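You operate a simulated robot arm through the tools that you are given. There is no shell and no other tool.

Carry out the task below with a simulated robot arm. There is one attempt and no reset: what you move stays moved.

JOB
Bleed the fuel filter until no bubble shows in the sight tube.
Fine: key stays in its holder. Lid wide open, bleed screw open while you pump, shut after; shut the lid.

The check looks at the end state, three seconds after you hand in, the way a careful person would. Anything else that was tipped, shoved, dropped, spilled or broken makes it a failure. A push-on lid holds only when it is set on centred and level and pressed home; a screw cap is set on level and turned clockwise until tight.

ROBOT AND FRAMES
A 5-joint arm with a two-finger parallel gripper, fixed in place. Base frame: the origin is on the floor under the middle of its stand, x ahead of it, y to its left, z up; the work surface is at about z = 622. Readings come in mm, degrees, newtons and seconds.
It reaches about 1134 mm from its shoulder. Its first joint turns from -149.0 to 149.0 degrees. Payload 1.57 kg.
The TCP is the grasp point between the finger pads, 30 mm short of the fingertips. In the tool frame z runs along the fingers and y along their closing line. The gripper opens to 110 mm. The fingers are 24 mm wide and 12 mm thick; the gripper's body (48 by 112 mm) begins 78 mm behind the TCP.
Orientation is told as [roll, pitch, yaw] about the base's x, y, z axes, in that order, counted from this pose: with the fingers straight down and closing along the base's y, the tool's x points along the base's -x, its y along +y and its z along -z.

CONTROLS
- The arm moves only by the tool step_arm. Its argument "steps" is a list of rows, each a list of 6 numbers: the shift along the tool's x, y, z in mm, then the turn, a rotation vector about the tool's x, y, z in degrees. In form: [[x, y, z, wx, wy, wz], ...]. A call has 1 to 20 rows; each row shifts and turns the commanded pose from where the row before left it, along the tool's axes as they then stand. "claw" is the finger opening in mm, from 0 to 110, set as the call begins (left out, the last holds). A row lasts 0.2 s, in which the tool goes at most 50 mm and 8.6 degrees; a call with a longer step from one row to the next is refused whole, and so is a gripper value outside its range. A pose out of reach is approached as far as the arm can. The call stops where the force on the tool passes 70 N (or 10 N more than at its start, if that is more) or the arm is blocked; 0.2 s more then pass. Each finger travels about 72 mm/s and halts on what it meets, pressing with about 33 N; the grip force reading is that of the motor and also rises with nothing between the fingers. The clock runs only during rows and for 0.2 s after the last one: add rows that do not move to give the fingers time. The reply holds the time, the measured pose of the TCP, the force on the tool along the base axes, the opening and the grip force, in the units named above and with some noise, with the torque about the TCP (base axes, N m) and any sound that the robot's microphone picked up.
- Cameras (640 x 400 px; columns grow to the right, rows downward): "scene" is fixed at [400.4, 499.8, 1171.6]; the picture's right is [0.81, 0.58, 0.00], its down [0.48, -0.68, -0.55] and it looks along [-0.32, 0.45, -0.83] (base axes); focal length 214 px, centre (320, 200). "wrist" rides on the gripper at [70, 16, -141] in the tool frame; the picture's right is [-0.23, 0.97, 0.00], its down [-0.85, -0.20, -0.48] and it looks along [-0.47, -0.11, 0.88] (tool axes); focal length 222 px, centre (320, 200). There is no depth. A picture from a camera that has moved, and an enlarged one, comes with that camera's place and axes in the base frame and with its lens.
- get_image(camera): a new picture of that camera. No time passes.
- slide_trunk(by): slides the trunk up (or, below 0, down) by that many mm; the arm rides with it, the base frame stays. It gives what a move gives, with no picture.
- close_up(camera, box): a new picture of the part [left, top, right, bottom] of that camera's present view, enlarged. No time passes.
- finish_job(): hands the job in; it is judged then, once.

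Nothing tells you positions but the pictures and the camera data. Unless the task says otherwise, let go and move clear before handing in.

The tools are called after "Request:" as name(argument=value, ...) on one line, values as JSON. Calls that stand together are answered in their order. step_arm: Moves the arm, as the interface text tells. Its arguments: {"type":"object","properties":{"steps":{"type":"array"},"claw":{"type":"number"}},"required":["steps"]} The other tools are called the same way: slide_trunk (by) moves the trunk up or down; get_image (camera) takes a picture; close_up (camera, box) takes an enlarged picture of a part of a camera's view; finish_job () hands the job in.

At the start:

```text
clock: 0.0
tcp_pos: [293.6, 604.0, 1066.3]
orientation: [0.0, -0.1, 0.0]
ft_force: [-0.5, -0.5, 0.9]
moment: [-0.01, -0.03, -0.03]
grip_width: 110.0
finger_force: 0.0
trunk travel left (down, up): [-799.0, 171.0]
```

scene: 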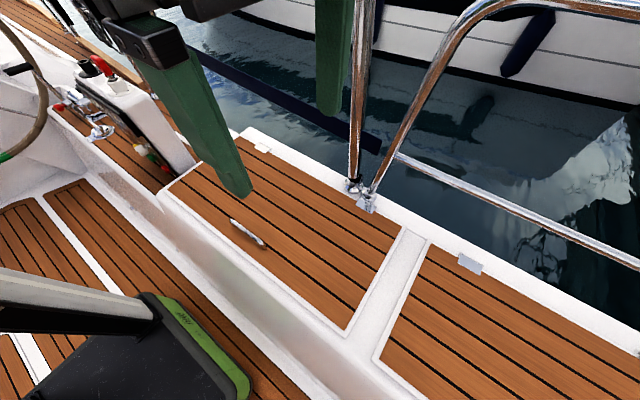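
wrist: 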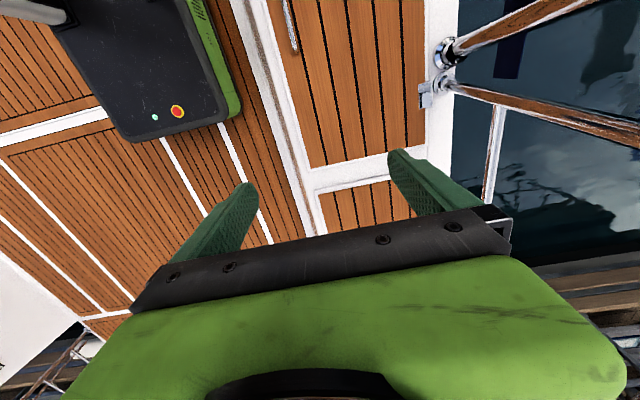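

I see a boat cockpit with a teak-covered locker lid that has a chrome handle; the fuel filter is probably under it. I'll look more closely before moving anything.

Request:
close_up(camera="scene", box=[160, 120, 420, 340])

Request:
close_up(camera="scene", box=[0, 20, 220, 200])

Request:
close_up(camera="wrist", box=[200, 0, 480, 240])

```text
1.82 times, centred on (290, 230) of scene
camera zoom: at [400.4, 499.8, 1171.6], right [0.81, 0.58, 0.0], down [0.48, -0.68, -0.55], along [-0.32, 0.45, -0.83], focal length 390 px, centre (374, 146)
```

zoom: 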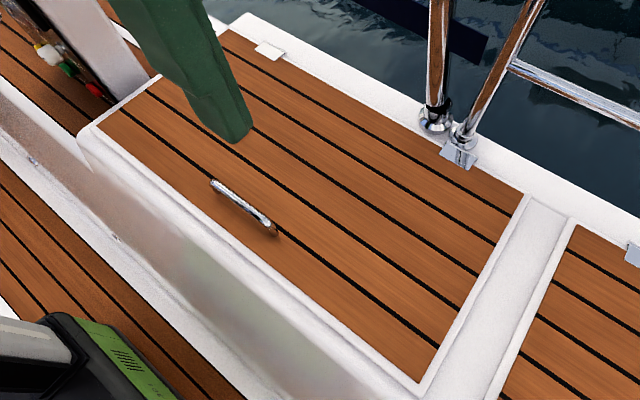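

```text
2.22 times, centred on (110, 110) of scene
camera zoom: at [400.4, 499.8, 1171.6], right [0.81, 0.58, 0.0], down [0.48, -0.68, -0.55], along [-0.32, 0.45, -0.83], focal length 477 px, centre (787, 400)
```

zoom: 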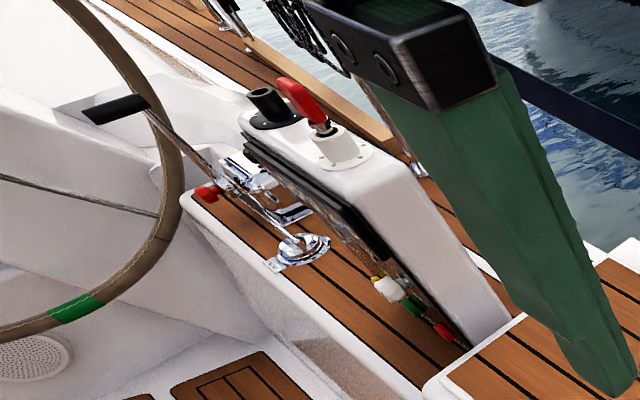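

```text
1.67 times, centred on (340, 120) of wrist
camera zoom: at [221.9, 621.1, 1207.5], right [0.23, 0.97, 0.0], down [0.85, -0.2, 0.48], along [0.47, -0.11, -0.88], focal length 370 px, centre (287, 333)
```

zoom: 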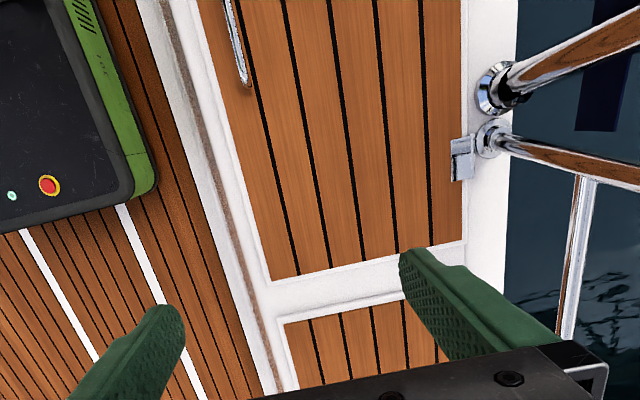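

The locker lid spans roughly x −232…432, y 548…860, z≈622. The handle bar lies along x (about 18…160) at y≈588, and the hinges are on the far (+y) side. I'll move the tool above the handle and look with the wrist camera.

Request:
step_arm(steps=[[41, -3, 15, 0, 0, 0], [41, -3, 15, 0, 0, 0], [41, -3, 15, 0, 0, 0], [41, -3, 15, 0, 0, 0], [41, -3, 15, 0, 0, 0]])

Request:
get_image(camera="wrist")

Request:
get_image(camera="scene")

```text
clock: 1.2
tcp_pos: [87.7, 591.5, 1065.5]
orientation: [0.0, 0.0, 0.0]
ft_force: [-0.4, 0.4, 0.4]
moment: [0.02, -0.05, -0.05]
grip_width: 109.9
finger_force: 0.0
out of reach, approached as far as the arm can: row 1, 2, 3, 4, 5
trunk travel left (down, up): [-799.0, 171.0]
```

```text
taken
camera wrist: at [15.8, 606.8, 1207.5], right [0.23, 0.97, 0.0], down [0.85, -0.2, 0.48], along [0.47, -0.11, -0.88], focal length 222 px, centre (320, 200)
```

wrist: 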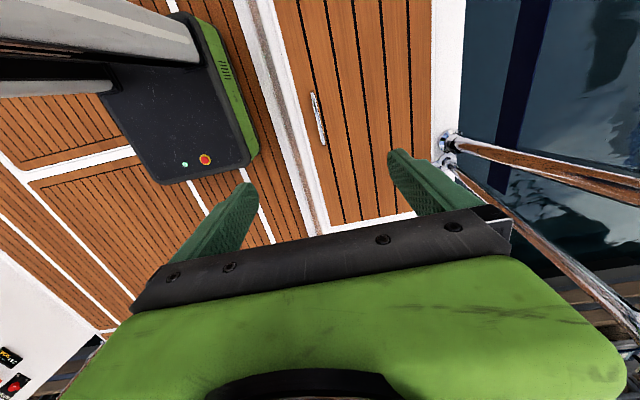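

```text
taken
```

scene: 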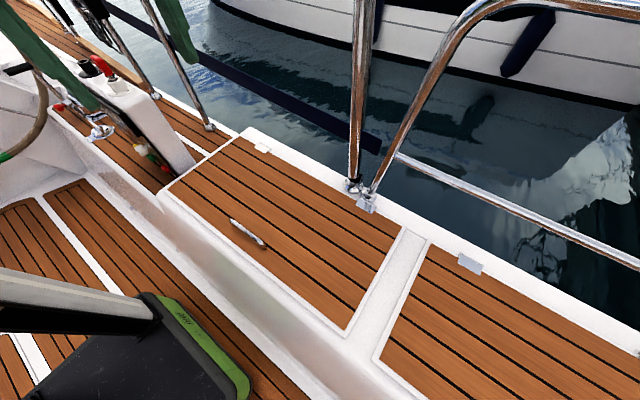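

The tool could not get lower at this trunk height, so I'll slide the trunk down. The area under the gripper is clear, with the lid at z≈622.

Request:
slide_trunk(by=-220)

Request:
get_image(camera="wrist")

Request:
get_image(camera="scene")

```text
clock: 3.5
tcp_pos: [87.5, 590.3, 845.4]
orientation: [-0.1, -0.1, 0.0]
ft_force: [-1.0, -0.2, 0.0]
moment: [0.02, -0.03, 0.02]
grip_width: 110.0
finger_force: 0.0
trunk travel left (down, up): [-579.0, 391.0]
```

```text
taken
camera wrist: at [16.6, 606.9, 987.5], right [0.23, 0.97, 0.0], down [0.85, -0.2, 0.48], along [0.47, -0.11, -0.88], focal length 222 px, centre (320, 200)
```

wrist: 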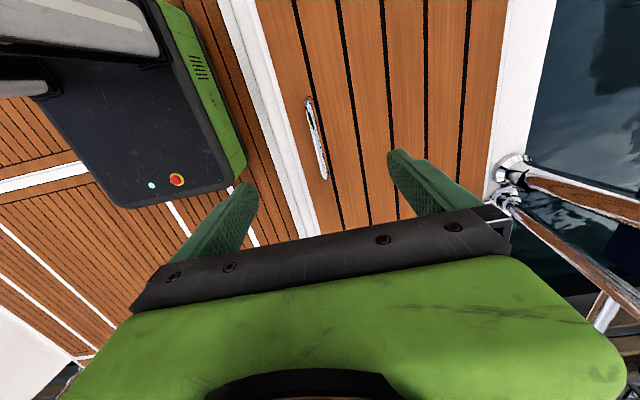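

```text
taken
```

scene: 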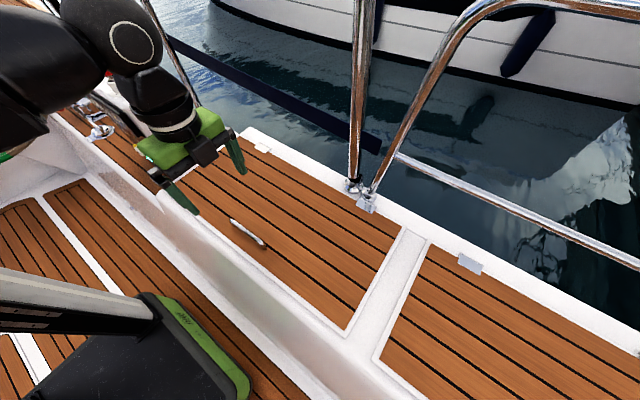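

The gripper is now at z≈845 above the lid. I'll zoom in on the handle to see its shape.

Request:
close_up(camera="wrist", box=[270, 70, 370, 200])

Request:
close_up(camera="scene", box=[210, 205, 290, 260])

```text
3.08 times, centred on (320, 135) of wrist
camera zoom: at [16.6, 606.9, 987.5], right [0.23, 0.97, 0.0], down [0.85, -0.2, 0.48], along [0.47, -0.11, -0.88], focal length 684 px, centre (320, 400)
```

zoom: 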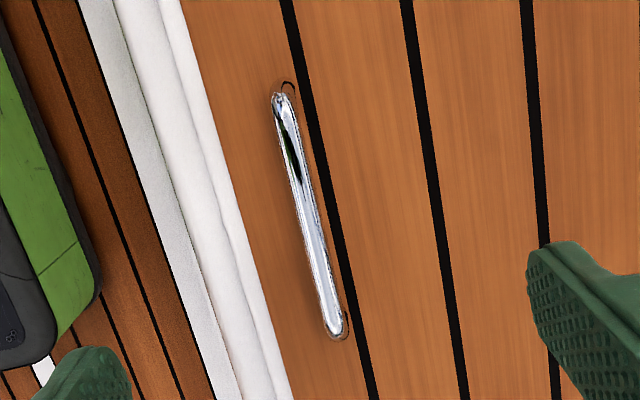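

```text
7.27 times, centred on (250, 232) of scene
camera zoom: at [400.4, 499.8, 1171.6], right [0.81, 0.58, 0.0], down [0.48, -0.68, -0.55], along [-0.32, 0.45, -0.83], focal length 1560 px, centre (829, -36)
```

zoom: 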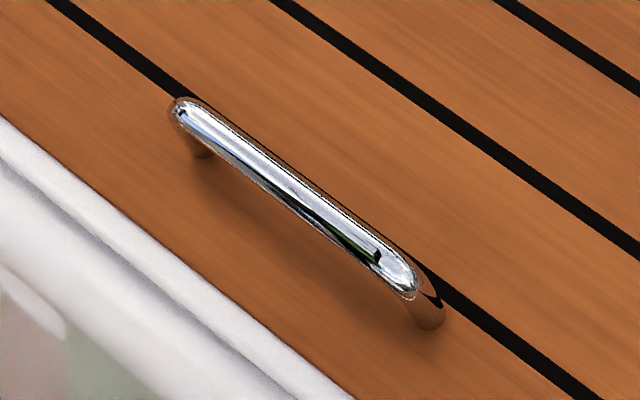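

The handle is a raised round bar, from about (41, 585) to (157, 585) with its top at z≈652. I'll descend to just above it with the fingers straddling it in y.

Request:
step_arm(steps=[[-2.3, -1, 25, 0, 0, 0], [-2.3, -1, 25, 0, 0, 0], [-2.3, -1, 25, 0, 0, 0], [-2.3, -1, 25, 0, 0, 0], [-2.3, -1, 25, 0, 0, 0], [0, 0, 0, 0, 0, 0]], claw=50)

Request:
get_image(camera="wrist")

Request:
get_image(camera="scene")

```text
clock: 4.9
tcp_pos: [94.1, 588.0, 845.7]
orientation: [0.1, 0.0, 0.0]
ft_force: [0.3, 0.0, -0.1]
moment: [0.01, 0.0, -0.04]
grip_width: 50.3
finger_force: 0.0
out of reach, approached as far as the arm can: row 1, 2, 3, 4, 5
trunk travel left (down, up): [-579.0, 391.0]
```

```text
taken
camera wrist: at [22.5, 604.4, 987.4], right [0.23, 0.97, 0.0], down [0.85, -0.2, 0.48], along [0.47, -0.11, -0.88], focal length 222 px, centre (320, 200)
```

wrist: 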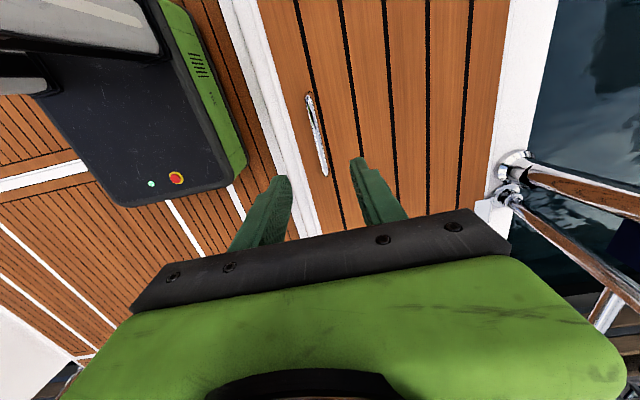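

```text
taken
```

scene: 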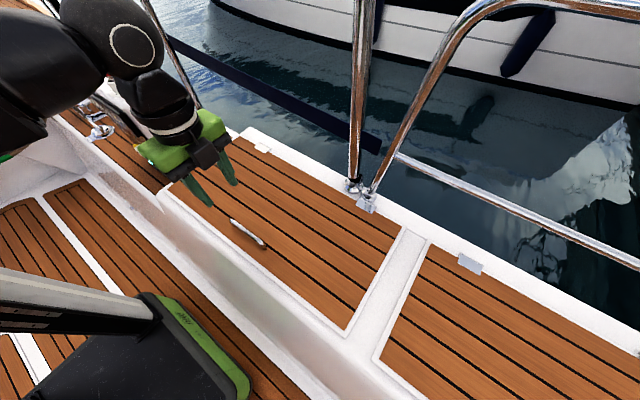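

The gripper is still at z≈845 because the arm is limited downward at this trunk height. I'll check that it can move up relative to the trunk, then lower the trunk.

Request:
step_arm(steps=[[-1, -0.5, -40, 0, 0, 0], [-1, -0.5, -40, 0, 0, 0], [-1, -0.5, -40, 0, 0, 0], [-1, -0.5, -40, 0, 0, 0], [0, 0, 0, 0, 0, 0]])

```text
clock: 6.1
tcp_pos: [93.5, 587.9, 845.7]
orientation: [0.0, -0.1, 0.0]
ft_force: [0.3, -0.3, 0.3]
moment: [-0.01, 0.02, -0.02]
grip_width: 49.9
finger_force: 0.1
out of reach, approached as far as the arm can: row 1, 2, 3, 4
trunk travel left (down, up): [-579.0, 391.0]
```

The tool's z doesn't change with arm moves, so this may be a SCARA-type arm where the trunk gives the height. I'll test with another small move.

Request:
step_arm(steps=[[-5, -3, 0, 0, 0, 0], [0, 0, 0, 0, 0, 0]])

Request:
step_arm(steps=[[0, 0, 0, 4, 0, 0], [0, 0, 0, 4, 0, 0], [0, 0, 0, 0, 0, 0]])

```text
clock: 6.7
tcp_pos: [96.1, 586.7, 846.1]
orientation: [0.1, 0.0, 0.0]
ft_force: [0.0, -0.3, -0.2]
moment: [0.0, -0.01, -0.01]
grip_width: 49.9
finger_force: 0.0
trunk travel left (down, up): [-579.0, 391.0]
```

```text
clock: 7.5
tcp_pos: [96.9, 587.1, 849.4]
orientation: [-8.0, 0.1, -0.1]
ft_force: [0.4, -1.2, -0.2]
moment: [0.0, 0.03, -0.03]
grip_width: 50.1
finger_force: 0.1
trunk travel left (down, up): [-579.0, 391.0]
```

Tilt works but z follows the trunk, so it is SCARA-like: the trunk gives z and the arm gives xy plus orientation. I'll undo the tilt and lower the trunk to just above the handle bar.

Request:
step_arm(steps=[[0, 0, 0, -4, 0, 0], [0, 0, 0, -4, 0, 0], [-2, -2, 0, 0, 0, 0], [0, 0, 0, 0, 0, 0]])

Request:
slide_trunk(by=-130)

Request:
get_image(camera="wrist")

Request:
get_image(camera="scene")

```text
clock: 8.5
tcp_pos: [98.1, 585.7, 846.8]
orientation: [-0.1, 0.0, -0.1]
ft_force: [0.3, -0.5, -0.7]
moment: [-0.01, 0.02, 0.03]
grip_width: 50.1
finger_force: 0.1
trunk travel left (down, up): [-579.0, 391.0]
```

```text
clock: 10.1
tcp_pos: [97.6, 587.1, 716.3]
orientation: [0.0, 0.0, 0.1]
ft_force: [0.3, 1.1, 0.3]
moment: [0.02, -0.01, -0.05]
grip_width: 50.1
finger_force: 0.1
trunk travel left (down, up): [-449.0, 521.0]
```

```text
taken
camera wrist: at [27.1, 602.5, 857.5], right [0.23, 0.97, 0.0], down [0.85, -0.2, 0.48], along [0.47, -0.11, -0.88], focal length 222 px, centre (320, 200)
```

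wrist: 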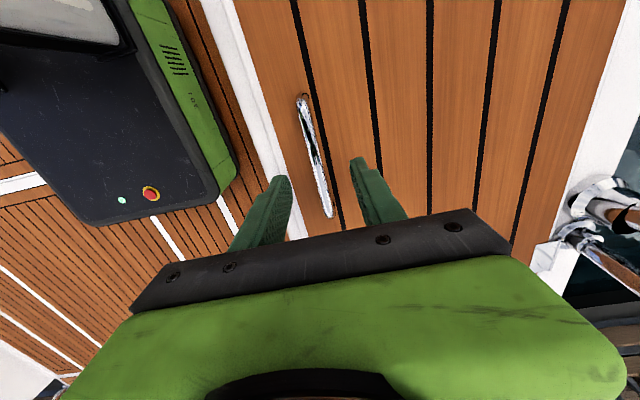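

```text
taken
```

scene: 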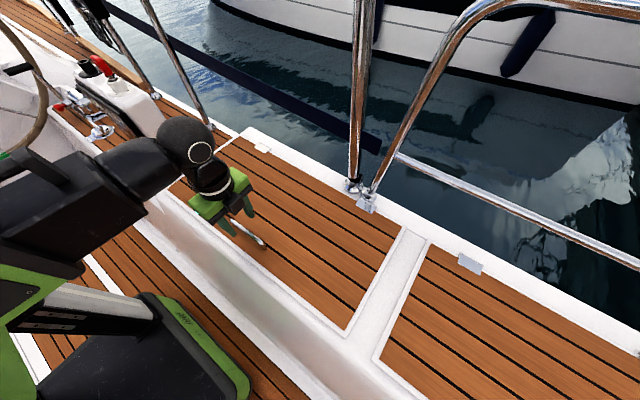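

The fingers straddle the handle, with the bar at y≈584. I'll center on it, lower the last 51 mm and close.

Request:
step_arm(steps=[[0, -2.3, 0, 0, 0, 0], [0, 0, 0, 0, 0, 0]])

Request:
slide_trunk(by=-52)

Request:
close_up(camera="wrist", box=[220, 80, 420, 240])

Request:
close_up(camera="scene", box=[180, 160, 300, 280])

```text
clock: 10.7
tcp_pos: [98.4, 584.2, 716.5]
orientation: [0.0, 0.0, 0.0]
ft_force: [0.2, 0.7, -0.2]
moment: [-0.03, 0.0, -0.05]
grip_width: 50.3
finger_force: 0.1
trunk travel left (down, up): [-449.0, 521.0]
```

```text
clock: 11.6
tcp_pos: [97.8, 585.3, 664.1]
orientation: [0.0, 0.0, 0.0]
ft_force: [-0.5, -0.5, -0.2]
moment: [0.0, 0.02, 0.0]
grip_width: 50.0
finger_force: 0.0
trunk travel left (down, up): [-397.0, 573.0]
```

```text
2.50 times, centred on (320, 160) of wrist
camera zoom: at [27.1, 600.1, 805.5], right [0.23, 0.97, 0.0], down [0.85, -0.2, 0.48], along [0.47, -0.11, -0.88], focal length 555 px, centre (320, 300)
```

zoom: 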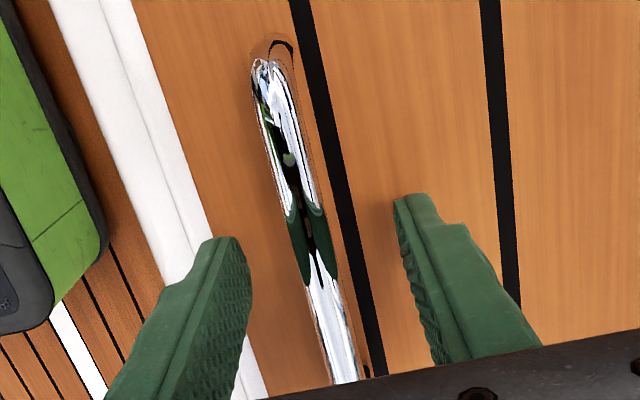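

```text
3.33 times, centred on (240, 220) of scene
camera zoom: at [400.4, 499.8, 1171.6], right [0.81, 0.58, 0.0], down [0.48, -0.68, -0.55], along [-0.32, 0.45, -0.83], focal length 715 px, centre (587, 133)
```

zoom: 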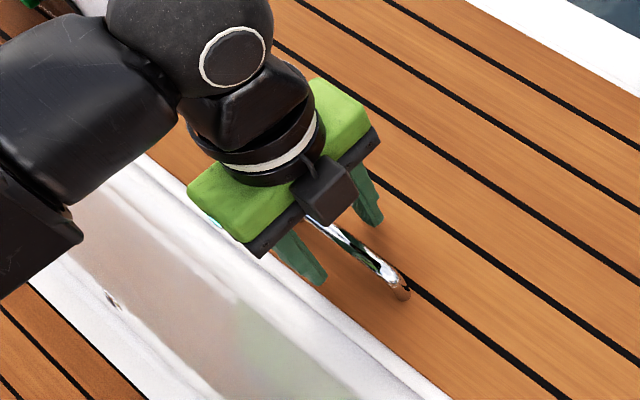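

The bar is between the fingers. Closing the gripper on it now.

Request:
step_arm(steps=[[0, 0, 0, 0, 0, 0], [0, 0, 0, 0, 0, 0], [0, 0, 0, 0, 0, 0], [0, 0, 0, 0, 0, 0]], claw=0)

Request:
close_up(camera="wrist", box=[220, 80, 420, 240])

```text
clock: 12.6
tcp_pos: [97.2, 583.5, 663.9]
orientation: [0.0, 0.0, 0.0]
ft_force: [1.0, 0.9, 1.5]
moment: [0.0, 0.02, -0.01]
grip_width: 11.7
finger_force: 28.8
trunk travel left (down, up): [-397.0, 573.0]
```

```text
2.50 times, centred on (320, 160) of wrist
camera zoom: at [27.1, 600.2, 805.5], right [0.23, 0.97, 0.0], down [0.85, -0.2, 0.48], along [0.47, -0.11, -0.88], focal length 555 px, centre (320, 300)
```

zoom: 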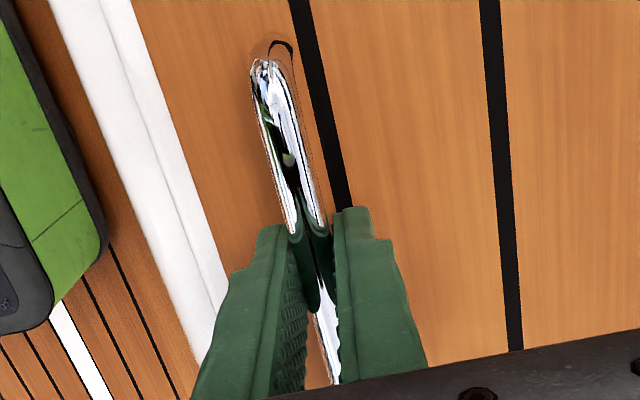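

The bar is held (11.7 mm opening). I'll lift a little with the trunk to feel the lid's weight and its arc.

Request:
slide_trunk(by=12)

Request:
close_up(camera="scene", box=[140, 120, 460, 340])

```text
clock: 13.2
tcp_pos: [98.1, 586.9, 675.6]
orientation: [0.0, 0.0, 0.0]
ft_force: [1.1, 17.0, -0.7]
moment: [0.21, 0.07, 0.0]
grip_width: 11.5
finger_force: 28.9
trunk travel left (down, up): [-409.0, 561.0]
```

```text
1.82 times, centred on (300, 230) of scene
camera zoom: at [400.4, 499.8, 1171.6], right [0.81, 0.58, 0.0], down [0.48, -0.68, -0.55], along [-0.32, 0.45, -0.83], focal length 390 px, centre (356, 146)
```

zoom: 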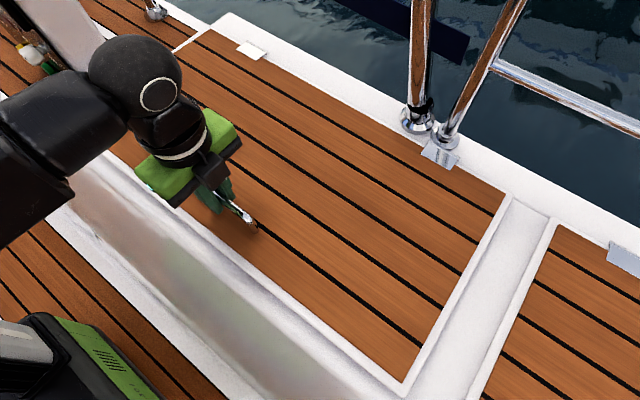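

The vertical force is near zero, so I'll check whether the lid really rose or the bar slipped.

Request:
close_up(camera="wrist", box=[220, 80, 420, 240])

Request:
get_image(camera="wrist")

Request:
close_up(camera="scene", box=[140, 140, 240, 200])

Request:
close_up(camera="scene", box=[320, 280, 420, 360])

```text
2.50 times, centred on (320, 160) of wrist
camera zoom: at [27.1, 601.5, 817.1], right [0.23, 0.97, 0.0], down [0.85, -0.2, 0.48], along [0.47, -0.11, -0.88], focal length 555 px, centre (320, 300)
```

zoom: 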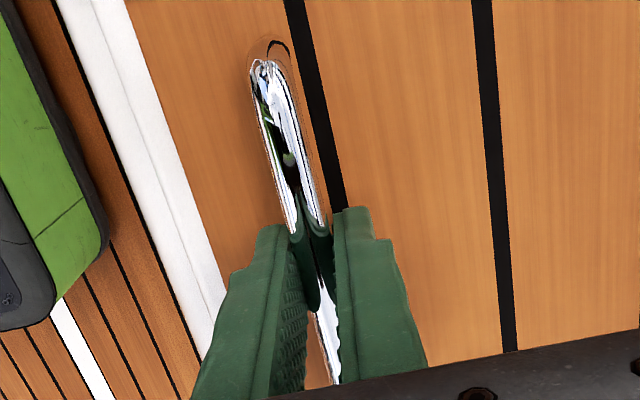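

```text
taken
camera wrist: at [27.1, 601.5, 817.1], right [0.23, 0.97, 0.0], down [0.85, -0.2, 0.48], along [0.47, -0.11, -0.88], focal length 222 px, centre (320, 200)
```

wrist: 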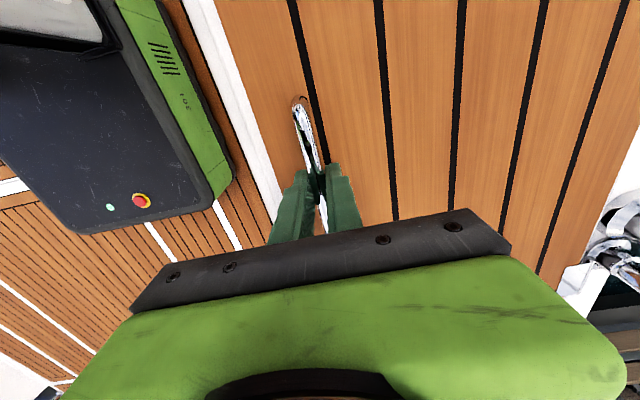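

```text
6.40 times, centred on (190, 170) of scene
camera zoom: at [400.4, 499.8, 1171.6], right [0.81, 0.58, 0.0], down [0.48, -0.68, -0.55], along [-0.32, 0.45, -0.83], focal length 1373 px, centre (1152, 392)
```

zoom: 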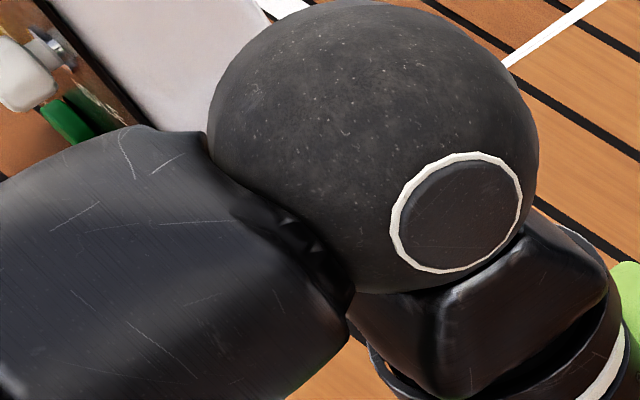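

```text
5.00 times, centred on (370, 320) of scene
camera zoom: at [400.4, 499.8, 1171.6], right [0.81, 0.58, 0.0], down [0.48, -0.68, -0.55], along [-0.32, 0.45, -0.83], focal length 1072 px, centre (70, -400)
```

zoom: 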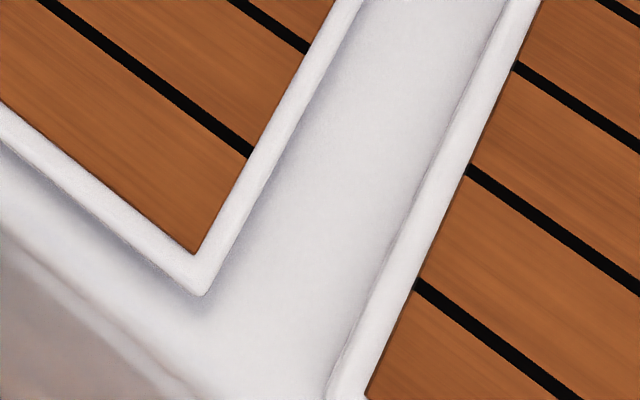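

The lid is rising with the handle and seems counterbalanced. I'll follow the hinge arc (radius ~280 mm) by alternating small +y moves with trunk lifts, watching the forces.

Request:
step_arm(steps=[[0, 3, 0, 0, 0, 0], [0, 0, 0, 0, 0, 0]])

Request:
slide_trunk(by=12)

Request:
step_arm(steps=[[0, 3, 0, 0, 0, 0], [0, 0, 0, 0, 0, 0]])

Request:
slide_trunk(by=12)

```text
clock: 13.8
tcp_pos: [98.2, 585.9, 676.2]
orientation: [-0.2, 0.0, 0.0]
ft_force: [-2.8, -6.9, -2.9]
moment: [-0.14, -0.16, -0.02]
grip_width: 11.4
finger_force: 28.9
trunk travel left (down, up): [-409.0, 561.0]
```

```text
clock: 14.4
tcp_pos: [97.7, 587.3, 688.0]
orientation: [0.2, -0.1, 0.1]
ft_force: [-2.9, 4.8, 0.5]
moment: [0.2, 0.23, -0.01]
grip_width: 11.7
finger_force: 29.4
trunk travel left (down, up): [-421.0, 549.0]
```

```text
clock: 15.0
tcp_pos: [97.9, 587.3, 689.1]
orientation: [-0.1, 0.0, 0.1]
ft_force: [-2.4, -20.2, -0.2]
moment: [-0.26, 0.35, 0.01]
grip_width: 11.7
finger_force: 29.1
trunk travel left (down, up): [-421.0, 549.0]
```

```text
clock: 15.6
tcp_pos: [98.2, 591.6, 700.8]
orientation: [0.1, 0.0, 0.0]
ft_force: [-1.4, -3.7, 2.5]
moment: [0.12, 0.14, -0.03]
grip_width: 12.0
finger_force: 29.7
trunk travel left (down, up): [-433.0, 537.0]
```

Forces are small and the model fits. Continuing along the arc.

Request:
step_arm(steps=[[0, 2.5, 0, 0, 0, 0], [0, 0, 0, 0, 0, 0]])

Request:
slide_trunk(by=12)

Request:
step_arm(steps=[[0, 3.4, 0, 0, 0, 0], [0, 0, 0, 0, 0, 0]])

Request:
slide_trunk(by=12)

Request:
step_arm(steps=[[0, 4.1, 0, 0, 0, 0], [0, 0, 0, 0, 0, 0]])

Request:
slide_trunk(by=12)

Request:
get_image(camera="wrist")

Request:
get_image(camera="scene")

```text
clock: 16.2
tcp_pos: [99.0, 589.7, 699.5]
orientation: [-0.1, 0.1, 0.1]
ft_force: [-4.6, -16.8, 0.1]
moment: [-0.23, -0.27, -0.02]
grip_width: 11.9
finger_force: 28.6
trunk travel left (down, up): [-433.0, 537.0]
```

```text
clock: 16.8
tcp_pos: [97.8, 594.2, 711.3]
orientation: [0.1, 0.0, 0.0]
ft_force: [-3.2, 6.6, 0.4]
moment: [0.21, 0.06, -0.04]
grip_width: 11.7
finger_force: 28.6
trunk travel left (down, up): [-445.0, 525.0]
```

```text
clock: 17.4
tcp_pos: [97.4, 593.6, 713.2]
orientation: [-0.1, -0.2, 0.0]
ft_force: [4.3, -13.1, -0.4]
moment: [-0.18, 0.47, 0.04]
grip_width: 11.8
finger_force: 29.2
trunk travel left (down, up): [-445.0, 525.0]
```

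```text
clock: 18.0
tcp_pos: [98.1, 597.8, 723.7]
orientation: [0.1, -0.2, -0.1]
ft_force: [7.1, 12.3, -2.5]
moment: [0.21, -0.31, -0.04]
grip_width: 11.5
finger_force: 28.9
trunk travel left (down, up): [-457.0, 513.0]
```

```text
clock: 18.6
tcp_pos: [98.9, 598.3, 725.2]
orientation: [-0.2, 0.1, 0.0]
ft_force: [7.9, -17.2, 0.9]
moment: [-0.25, -0.42, 0.07]
grip_width: 11.6
finger_force: 28.5
trunk travel left (down, up): [-457.0, 513.0]
```

```text
clock: 19.2
tcp_pos: [98.0, 603.5, 735.2]
orientation: [0.2, 0.0, 0.1]
ft_force: [9.8, 9.5, -2.6]
moment: [0.18, -0.13, -0.02]
grip_width: 11.8
finger_force: 29.6
trunk travel left (down, up): [-469.0, 501.0]
```

```text
taken
camera wrist: at [27.1, 617.5, 877.1], right [0.23, 0.97, 0.0], down [0.86, -0.2, 0.48], along [0.47, -0.11, -0.88], focal length 222 px, centre (320, 200)
```

wrist: 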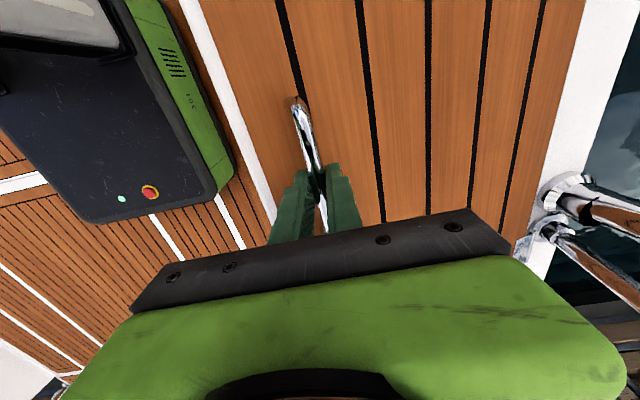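

```text
taken
```

scene: 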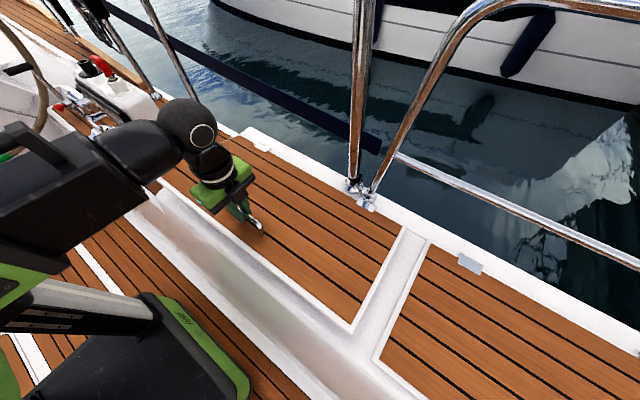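

The lid is at about 15°. Continuing along the arc.

Request:
step_arm(steps=[[0, 5, 0, 0, 0, 0], [0, 0, 0, 0, 0, 0]])

Request:
slide_trunk(by=12)

Request:
step_arm(steps=[[0, 5.8, 0, 0, 0, 0], [0, 0, 0, 0, 0, 0]])

Request:
slide_trunk(by=12)

Request:
step_arm(steps=[[0, 6, 0, 0, 0, 0], [0, 0, 0, 0, 0, 0]])

Request:
slide_trunk(by=12)

Request:
step_arm(steps=[[0, 6, 0, 0, 0, 0], [0, 0, 0, 0, 0, 0]])

Request:
slide_trunk(by=10)

Request:
get_image(camera="wrist")

Request:
get_image(camera="scene")

```text
clock: 19.8
tcp_pos: [99.0, 602.7, 737.2]
orientation: [-0.1, 0.0, 0.0]
ft_force: [5.4, -21.3, 4.2]
moment: [-0.32, -0.22, 0.04]
grip_width: 11.9
finger_force: 29.1
trunk travel left (down, up): [-469.0, 501.0]
```

```text
clock: 20.4
tcp_pos: [98.2, 606.9, 748.0]
orientation: [0.1, 0.0, 0.0]
ft_force: [5.7, 7.0, -1.1]
moment: [0.25, 0.17, -0.08]
grip_width: 11.7
finger_force: 29.2
trunk travel left (down, up): [-481.0, 489.0]
```

```text
clock: 21.0
tcp_pos: [97.7, 608.2, 749.2]
orientation: [-0.2, 0.0, 0.1]
ft_force: [4.9, -33.0, 10.5]
moment: [-0.27, 0.35, 0.01]
grip_width: 11.6
finger_force: 29.1
trunk travel left (down, up): [-481.0, 489.0]
```

```text
clock: 21.6
tcp_pos: [98.8, 612.4, 760.1]
orientation: [0.2, 0.1, -0.1]
ft_force: [3.9, -1.9, 3.7]
moment: [0.12, 0.15, 0.02]
grip_width: 11.6
finger_force: 29.0
trunk travel left (down, up): [-493.0, 477.0]
```

```text
clock: 22.2
tcp_pos: [97.9, 613.7, 762.0]
orientation: [-0.3, 0.0, 0.0]
ft_force: [8.3, -37.2, 15.3]
moment: [-0.37, 0.15, 0.04]
grip_width: 12.0
finger_force: 28.8
trunk travel left (down, up): [-493.0, 477.0]
```

```text
clock: 22.8
tcp_pos: [98.2, 618.8, 772.4]
orientation: [0.1, -0.1, 0.1]
ft_force: [10.2, -2.6, 3.7]
moment: [0.15, -0.33, 0.08]
grip_width: 11.8
finger_force: 28.7
trunk travel left (down, up): [-505.0, 465.0]
```

```text
clock: 23.4
tcp_pos: [98.1, 620.1, 773.3]
orientation: [-0.1, 0.0, -0.1]
ft_force: [9.7, -35.9, 16.9]
moment: [-0.39, -0.26, 0.06]
grip_width: 11.6
finger_force: 29.5
trunk travel left (down, up): [-505.0, 465.0]
```

```text
clock: 24.0
tcp_pos: [98.4, 625.2, 783.1]
orientation: [0.2, 0.1, 0.0]
ft_force: [9.5, -8.4, 6.4]
moment: [0.04, -0.01, 0.03]
grip_width: 11.9
finger_force: 29.7
trunk travel left (down, up): [-515.0, 455.0]
```

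```text
taken
camera wrist: at [27.1, 640.5, 924.0], right [0.23, 0.97, 0.0], down [0.86, -0.2, 0.48], along [0.47, -0.11, -0.88], focal length 222 px, centre (320, 200)
```

wrist: 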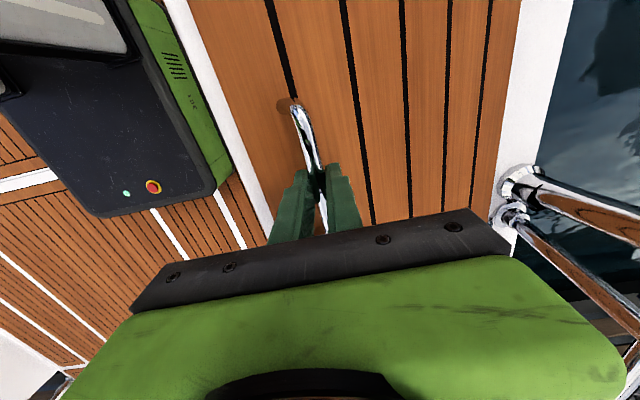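

```text
taken
```

scene: 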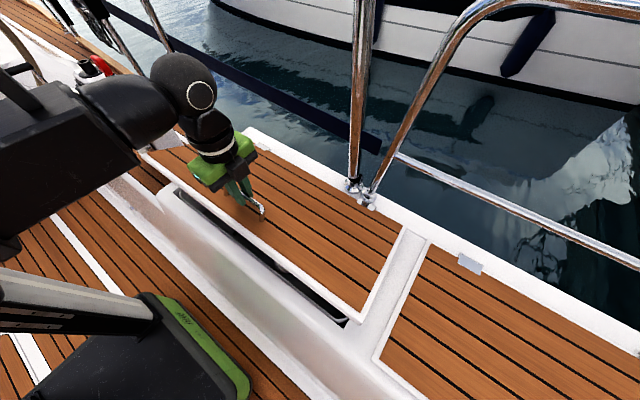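

θ≈26° now, with the opening becoming visible. Continuing along the arc with the flatter slope.

Request:
step_arm(steps=[[0, 5, 0, 0, 0, 0], [0, 0, 0, 0, 0, 0]])

Request:
slide_trunk(by=9.5)

Request:
step_arm(steps=[[0, 6, 0, 0, 0, 0], [0, 0, 0, 0, 0, 0]])

Request:
slide_trunk(by=9)

Request:
step_arm(steps=[[0, 6, 0, 0, 0, 0], [0, 0, 0, 0, 0, 0]])

Request:
slide_trunk(by=8.2)

Request:
step_arm(steps=[[0, 6, 0, 0, 0, 0], [0, 0, 0, 0, 0, 0]])

Request:
slide_trunk(by=7.5)

Request:
get_image(camera="wrist")

Request:
get_image(camera="scene")

```text
clock: 24.6
tcp_pos: [97.4, 625.6, 784.7]
orientation: [-0.1, 0.1, 0.1]
ft_force: [6.8, -29.8, 14.8]
moment: [-0.27, -0.05, 0.01]
grip_width: 12.0
finger_force: 29.1
trunk travel left (down, up): [-515.0, 455.0]
```

```text
clock: 25.2
tcp_pos: [97.7, 630.4, 790.8]
orientation: [0.2, 0.0, 0.1]
ft_force: [5.0, -0.3, 1.9]
moment: [0.17, 0.16, 0.01]
grip_width: 11.9
finger_force: 29.1
trunk travel left (down, up): [-525.0, 445.0]
```

```text
clock: 25.8
tcp_pos: [97.1, 631.7, 792.1]
orientation: [-0.1, 0.0, 0.0]
ft_force: [-0.7, -28.9, 14.6]
moment: [-0.32, 0.08, 0.0]
grip_width: 11.5
finger_force: 29.3
trunk travel left (down, up): [-525.0, 445.0]
```

```text
clock: 26.4
tcp_pos: [98.2, 636.6, 801.2]
orientation: [0.3, 0.0, 0.0]
ft_force: [-1.9, 0.7, 0.8]
moment: [0.16, 0.3, -0.07]
grip_width: 11.8
finger_force: 28.9
trunk travel left (down, up): [-534.0, 436.0]
```

```text
clock: 27.0
tcp_pos: [97.6, 637.7, 802.7]
orientation: [-0.1, 0.1, -0.1]
ft_force: [-1.7, -24.6, 14.3]
moment: [-0.3, 0.34, -0.01]
grip_width: 11.8
finger_force: 29.1
trunk travel left (down, up): [-534.0, 436.0]
```

```text
clock: 27.6
tcp_pos: [98.0, 641.9, 809.5]
orientation: [0.2, 0.0, 0.0]
ft_force: [-2.0, 1.5, -0.2]
moment: [0.19, 0.0, -0.01]
grip_width: 12.0
finger_force: 28.7
trunk travel left (down, up): [-542.0, 428.0]
```

```text
clock: 28.1
tcp_pos: [98.4, 644.4, 811.0]
orientation: [-0.1, 0.0, 0.0]
ft_force: [-1.9, -23.9, 12.9]
moment: [-0.33, 0.11, -0.01]
grip_width: 11.9
finger_force: 29.1
trunk travel left (down, up): [-542.0, 428.0]
```

```text
clock: 28.7
tcp_pos: [97.5, 648.7, 815.6]
orientation: [0.2, 0.0, 0.0]
ft_force: [-1.5, 4.1, -0.2]
moment: [0.2, -0.09, 0.0]
grip_width: 11.9
finger_force: 29.3
trunk travel left (down, up): [-549.0, 421.0]
```

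```text
taken
camera wrist: at [26.9, 663.9, 957.5], right [0.23, 0.97, 0.0], down [0.85, -0.2, 0.48], along [0.47, -0.11, -0.88], focal length 222 px, centre (320, 200)
```

wrist: 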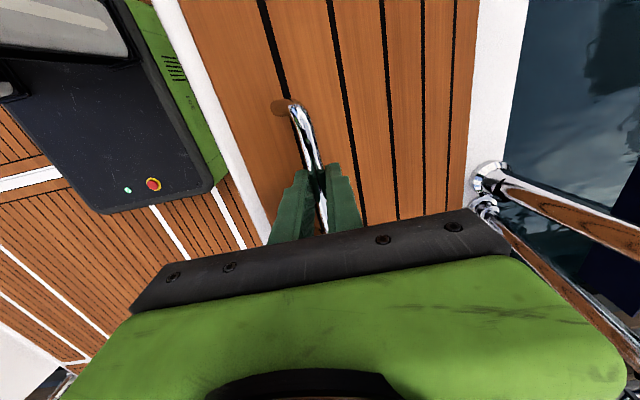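

```text
taken
```

scene: 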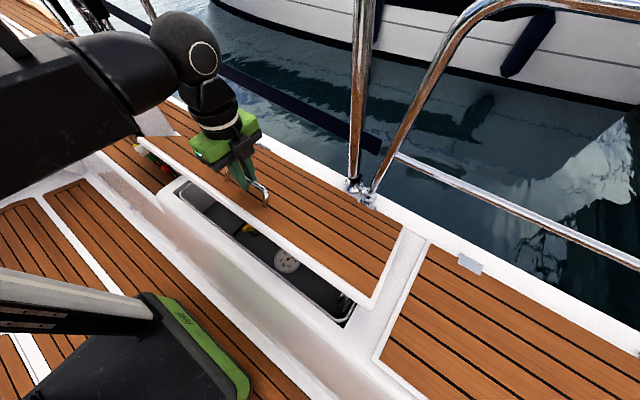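

The interior is coming into view. Continuing from θ≈35°.

Request:
step_arm(steps=[[0, 6, 0, 0, 0, 0], [0, 0, 0, 0, 0, 0]])

Request:
slide_trunk(by=8)

Request:
step_arm(steps=[[0, 6, 0, 0, 0, 0], [0, 0, 0, 0, 0, 0]])

Request:
slide_trunk(by=6)

Request:
step_arm(steps=[[0, 6, 0, 0, 0, 0], [0, 0, 0, 0, 0, 0]])

Request:
slide_trunk(by=6)

Request:
step_arm(steps=[[0, 6, 0, 0, 0, 0], [0, 0, 0, 0, 0, 0]])

Request:
slide_trunk(by=5)

Request:
step_arm(steps=[[0, 6, 0, 0, 0, 0], [0, 0, 0, 0, 0, 0]])

Request:
slide_trunk(by=5)

Request:
get_image(camera="wrist")

Request:
get_image(camera="scene")

```text
clock: 29.3
tcp_pos: [98.1, 650.5, 816.6]
orientation: [-0.2, 0.1, 0.0]
ft_force: [-6.0, -23.5, 13.5]
moment: [-0.38, -0.01, -0.02]
grip_width: 11.8
finger_force: 28.9
trunk travel left (down, up): [-549.0, 421.0]
```

```text
clock: 29.9
tcp_pos: [97.2, 654.7, 824.7]
orientation: [0.1, 0.0, 0.0]
ft_force: [-7.3, 7.5, -3.9]
moment: [0.19, 0.27, 0.0]
grip_width: 11.7
finger_force: 29.3
trunk travel left (down, up): [-557.0, 413.0]
```

```text
clock: 30.5
tcp_pos: [97.8, 656.0, 825.4]
orientation: [-0.1, 0.0, 0.0]
ft_force: [-11.7, -16.8, 9.2]
moment: [-0.32, 0.38, -0.09]
grip_width: 11.9
finger_force: 29.3
trunk travel left (down, up): [-557.0, 413.0]
```

```text
clock: 31.0
tcp_pos: [97.8, 660.9, 830.2]
orientation: [0.1, 0.0, 0.0]
ft_force: [-14.1, 4.5, -2.8]
moment: [0.23, 0.28, 0.02]
grip_width: 11.7
finger_force: 29.6
trunk travel left (down, up): [-563.0, 407.0]
```

```text
clock: 31.6
tcp_pos: [98.4, 662.0, 832.4]
orientation: [0.0, 0.0, -0.1]
ft_force: [-15.1, -22.0, 14.1]
moment: [-0.32, 0.38, -0.04]
grip_width: 11.9
finger_force: 29.1
trunk travel left (down, up): [-563.0, 407.0]
```

```text
clock: 32.2
tcp_pos: [98.0, 665.7, 835.6]
orientation: [0.3, -0.1, 0.1]
ft_force: [-15.2, 1.5, -0.1]
moment: [0.16, 0.14, -0.03]
grip_width: 11.8
finger_force: 28.7
trunk travel left (down, up): [-569.0, 401.0]
```

```text
clock: 32.8
tcp_pos: [100.2, 667.2, 838.8]
orientation: [0.0, -0.1, 0.0]
ft_force: [-14.0, -21.5, 16.3]
moment: [-0.23, 0.29, -0.01]
grip_width: 12.0
finger_force: 28.9
trunk travel left (down, up): [-569.0, 401.0]
```

```text
clock: 33.3
tcp_pos: [98.6, 671.6, 841.7]
orientation: [0.2, 0.1, -0.1]
ft_force: [-14.7, -2.9, 4.3]
moment: [0.07, 0.17, -0.06]
grip_width: 11.9
finger_force: 29.4
trunk travel left (down, up): [-574.0, 396.0]
```

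```text
clock: 33.9
tcp_pos: [99.1, 673.8, 842.5]
orientation: [0.0, -0.1, 0.0]
ft_force: [-11.2, -21.7, 17.7]
moment: [-0.25, 0.22, -0.01]
grip_width: 11.8
finger_force: 29.4
trunk travel left (down, up): [-574.0, 396.0]
```

```text
clock: 34.5
tcp_pos: [98.8, 678.1, 847.3]
orientation: [0.2, -0.2, 0.1]
ft_force: [-9.7, -2.2, 4.3]
moment: [0.14, -0.04, -0.05]
grip_width: 11.8
finger_force: 28.7
trunk travel left (down, up): [-579.0, 391.0]
```

```text
taken
camera wrist: at [27.3, 693.2, 987.9], right [0.23, 0.97, 0.0], down [0.85, -0.2, 0.48], along [0.47, -0.11, -0.88], focal length 222 px, centre (320, 200)
```

wrist: 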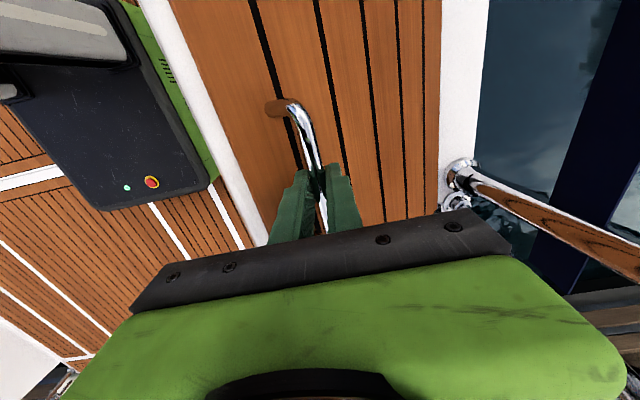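

```text
taken
```

scene: 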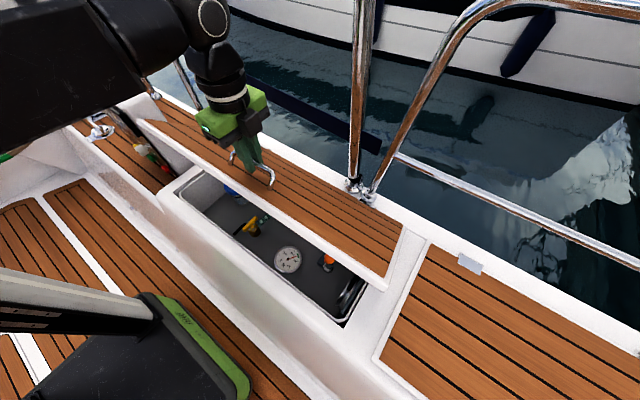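

θ≈44°: I can see a gauge, a yellow-handled item and an orange item in the locker. I'll keep opening.

Request:
step_arm(steps=[[0, 7, 0, 0, 0, 0], [0, 0, 0, 0, 0, 0]])

Request:
slide_trunk(by=5)

Request:
step_arm(steps=[[0, 7, 0, 0, 0, 0], [0, 0, 0, 0, 0, 0]])

Request:
slide_trunk(by=6)

Request:
step_arm(steps=[[0, 7, 0, 0, 0, 0], [0, 0, 0, 0, 0, 0]])

Request:
slide_trunk(by=5)

Request:
step_arm(steps=[[0, 7, 0, 0, 0, 0], [0, 0, 0, 0, 0, 0]])

Request:
slide_trunk(by=5)

Request:
step_arm(steps=[[0, 7, 0, 0, 0, 0], [0, 0, 0, 0, 0, 0]])

Request:
slide_trunk(by=5)

Request:
get_image(camera="wrist")

Request:
get_image(camera="scene")

```text
clock: 35.1
tcp_pos: [97.6, 680.2, 848.2]
orientation: [-0.1, 0.0, 0.0]
ft_force: [-6.9, -24.8, 24.4]
moment: [-0.32, 0.1, 0.01]
grip_width: 11.8
finger_force: 29.1
trunk travel left (down, up): [-579.0, 391.0]
```

```text
clock: 35.6
tcp_pos: [97.0, 683.6, 852.0]
orientation: [0.2, 0.0, 0.0]
ft_force: [-6.2, -6.4, 11.6]
moment: [0.01, -0.01, -0.03]
grip_width: 12.1
finger_force: 28.9
trunk travel left (down, up): [-584.0, 386.0]
```

```text
clock: 36.2
tcp_pos: [98.6, 687.3, 853.6]
orientation: [0.0, 0.0, 0.0]
ft_force: [-3.3, -26.2, 27.9]
moment: [-0.32, 0.12, 0.03]
grip_width: 11.7
finger_force: 29.3
trunk travel left (down, up): [-584.0, 386.0]
```

```text
clock: 36.8
tcp_pos: [99.1, 691.0, 857.3]
orientation: [0.2, 0.1, 0.0]
ft_force: [-2.8, -3.4, 6.6]
moment: [0.08, -0.04, 0.01]
grip_width: 11.9
finger_force: 29.1
trunk travel left (down, up): [-590.0, 380.0]
```

```text
clock: 37.4
tcp_pos: [98.7, 694.1, 859.3]
orientation: [0.0, 0.0, -0.1]
ft_force: [-3.0, -24.0, 26.4]
moment: [-0.26, 0.09, 0.02]
grip_width: 11.8
finger_force: 29.1
trunk travel left (down, up): [-590.0, 380.0]
```

```text
clock: 37.9
tcp_pos: [98.3, 697.1, 861.9]
orientation: [0.2, 0.0, 0.1]
ft_force: [-2.7, -3.3, 9.0]
moment: [0.05, -0.02, 0.0]
grip_width: 11.7
finger_force: 29.0
trunk travel left (down, up): [-595.0, 375.0]
```

```text
clock: 38.5
tcp_pos: [98.3, 700.3, 865.7]
orientation: [0.0, 0.1, 0.0]
ft_force: [-5.4, -23.5, 25.7]
moment: [-0.29, 0.08, -0.01]
grip_width: 11.6
finger_force: 29.7
trunk travel left (down, up): [-595.0, 375.0]
```

```text
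clock: 39.0
tcp_pos: [98.8, 705.6, 867.6]
orientation: [0.2, 0.1, 0.0]
ft_force: [-6.1, -3.3, 7.6]
moment: [0.08, 0.22, -0.03]
grip_width: 11.9
finger_force: 29.5
trunk travel left (down, up): [-600.0, 370.0]
```

```text
clock: 39.6
tcp_pos: [98.4, 708.6, 869.3]
orientation: [0.1, 0.0, -0.1]
ft_force: [-2.2, -21.8, 26.7]
moment: [-0.26, 0.35, -0.01]
grip_width: 12.0
finger_force: 29.3
trunk travel left (down, up): [-600.0, 370.0]
```

```text
clock: 40.2
tcp_pos: [98.8, 712.5, 871.4]
orientation: [0.2, 0.0, 0.1]
ft_force: [-3.0, -1.4, 6.1]
moment: [0.12, -0.04, -0.03]
grip_width: 11.8
finger_force: 29.2
trunk travel left (down, up): [-605.0, 365.0]
```

```text
taken
camera wrist: at [27.4, 728.2, 1013.9], right [0.23, 0.97, 0.0], down [0.85, -0.2, 0.48], along [0.47, -0.11, -0.88], focal length 222 px, centre (320, 200)
```

wrist: 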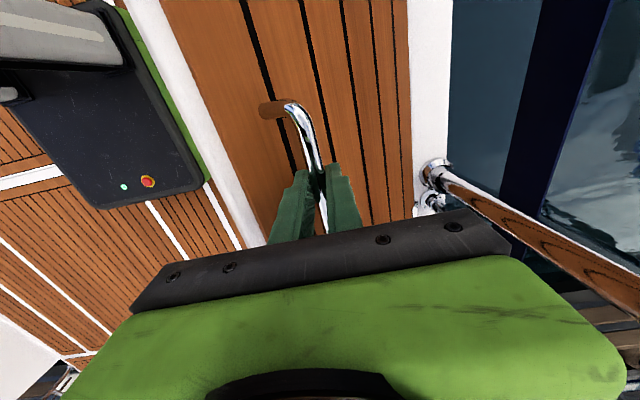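

```text
taken
```

scene: 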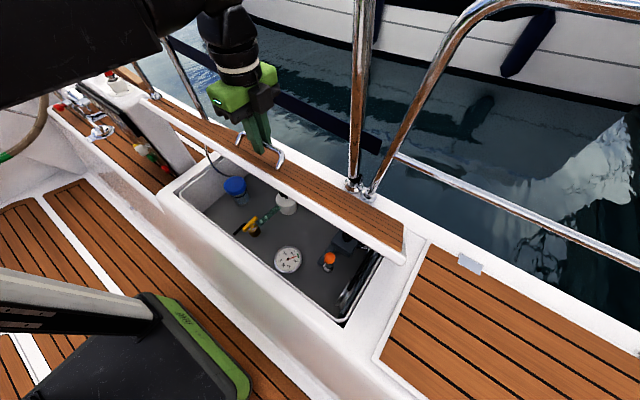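

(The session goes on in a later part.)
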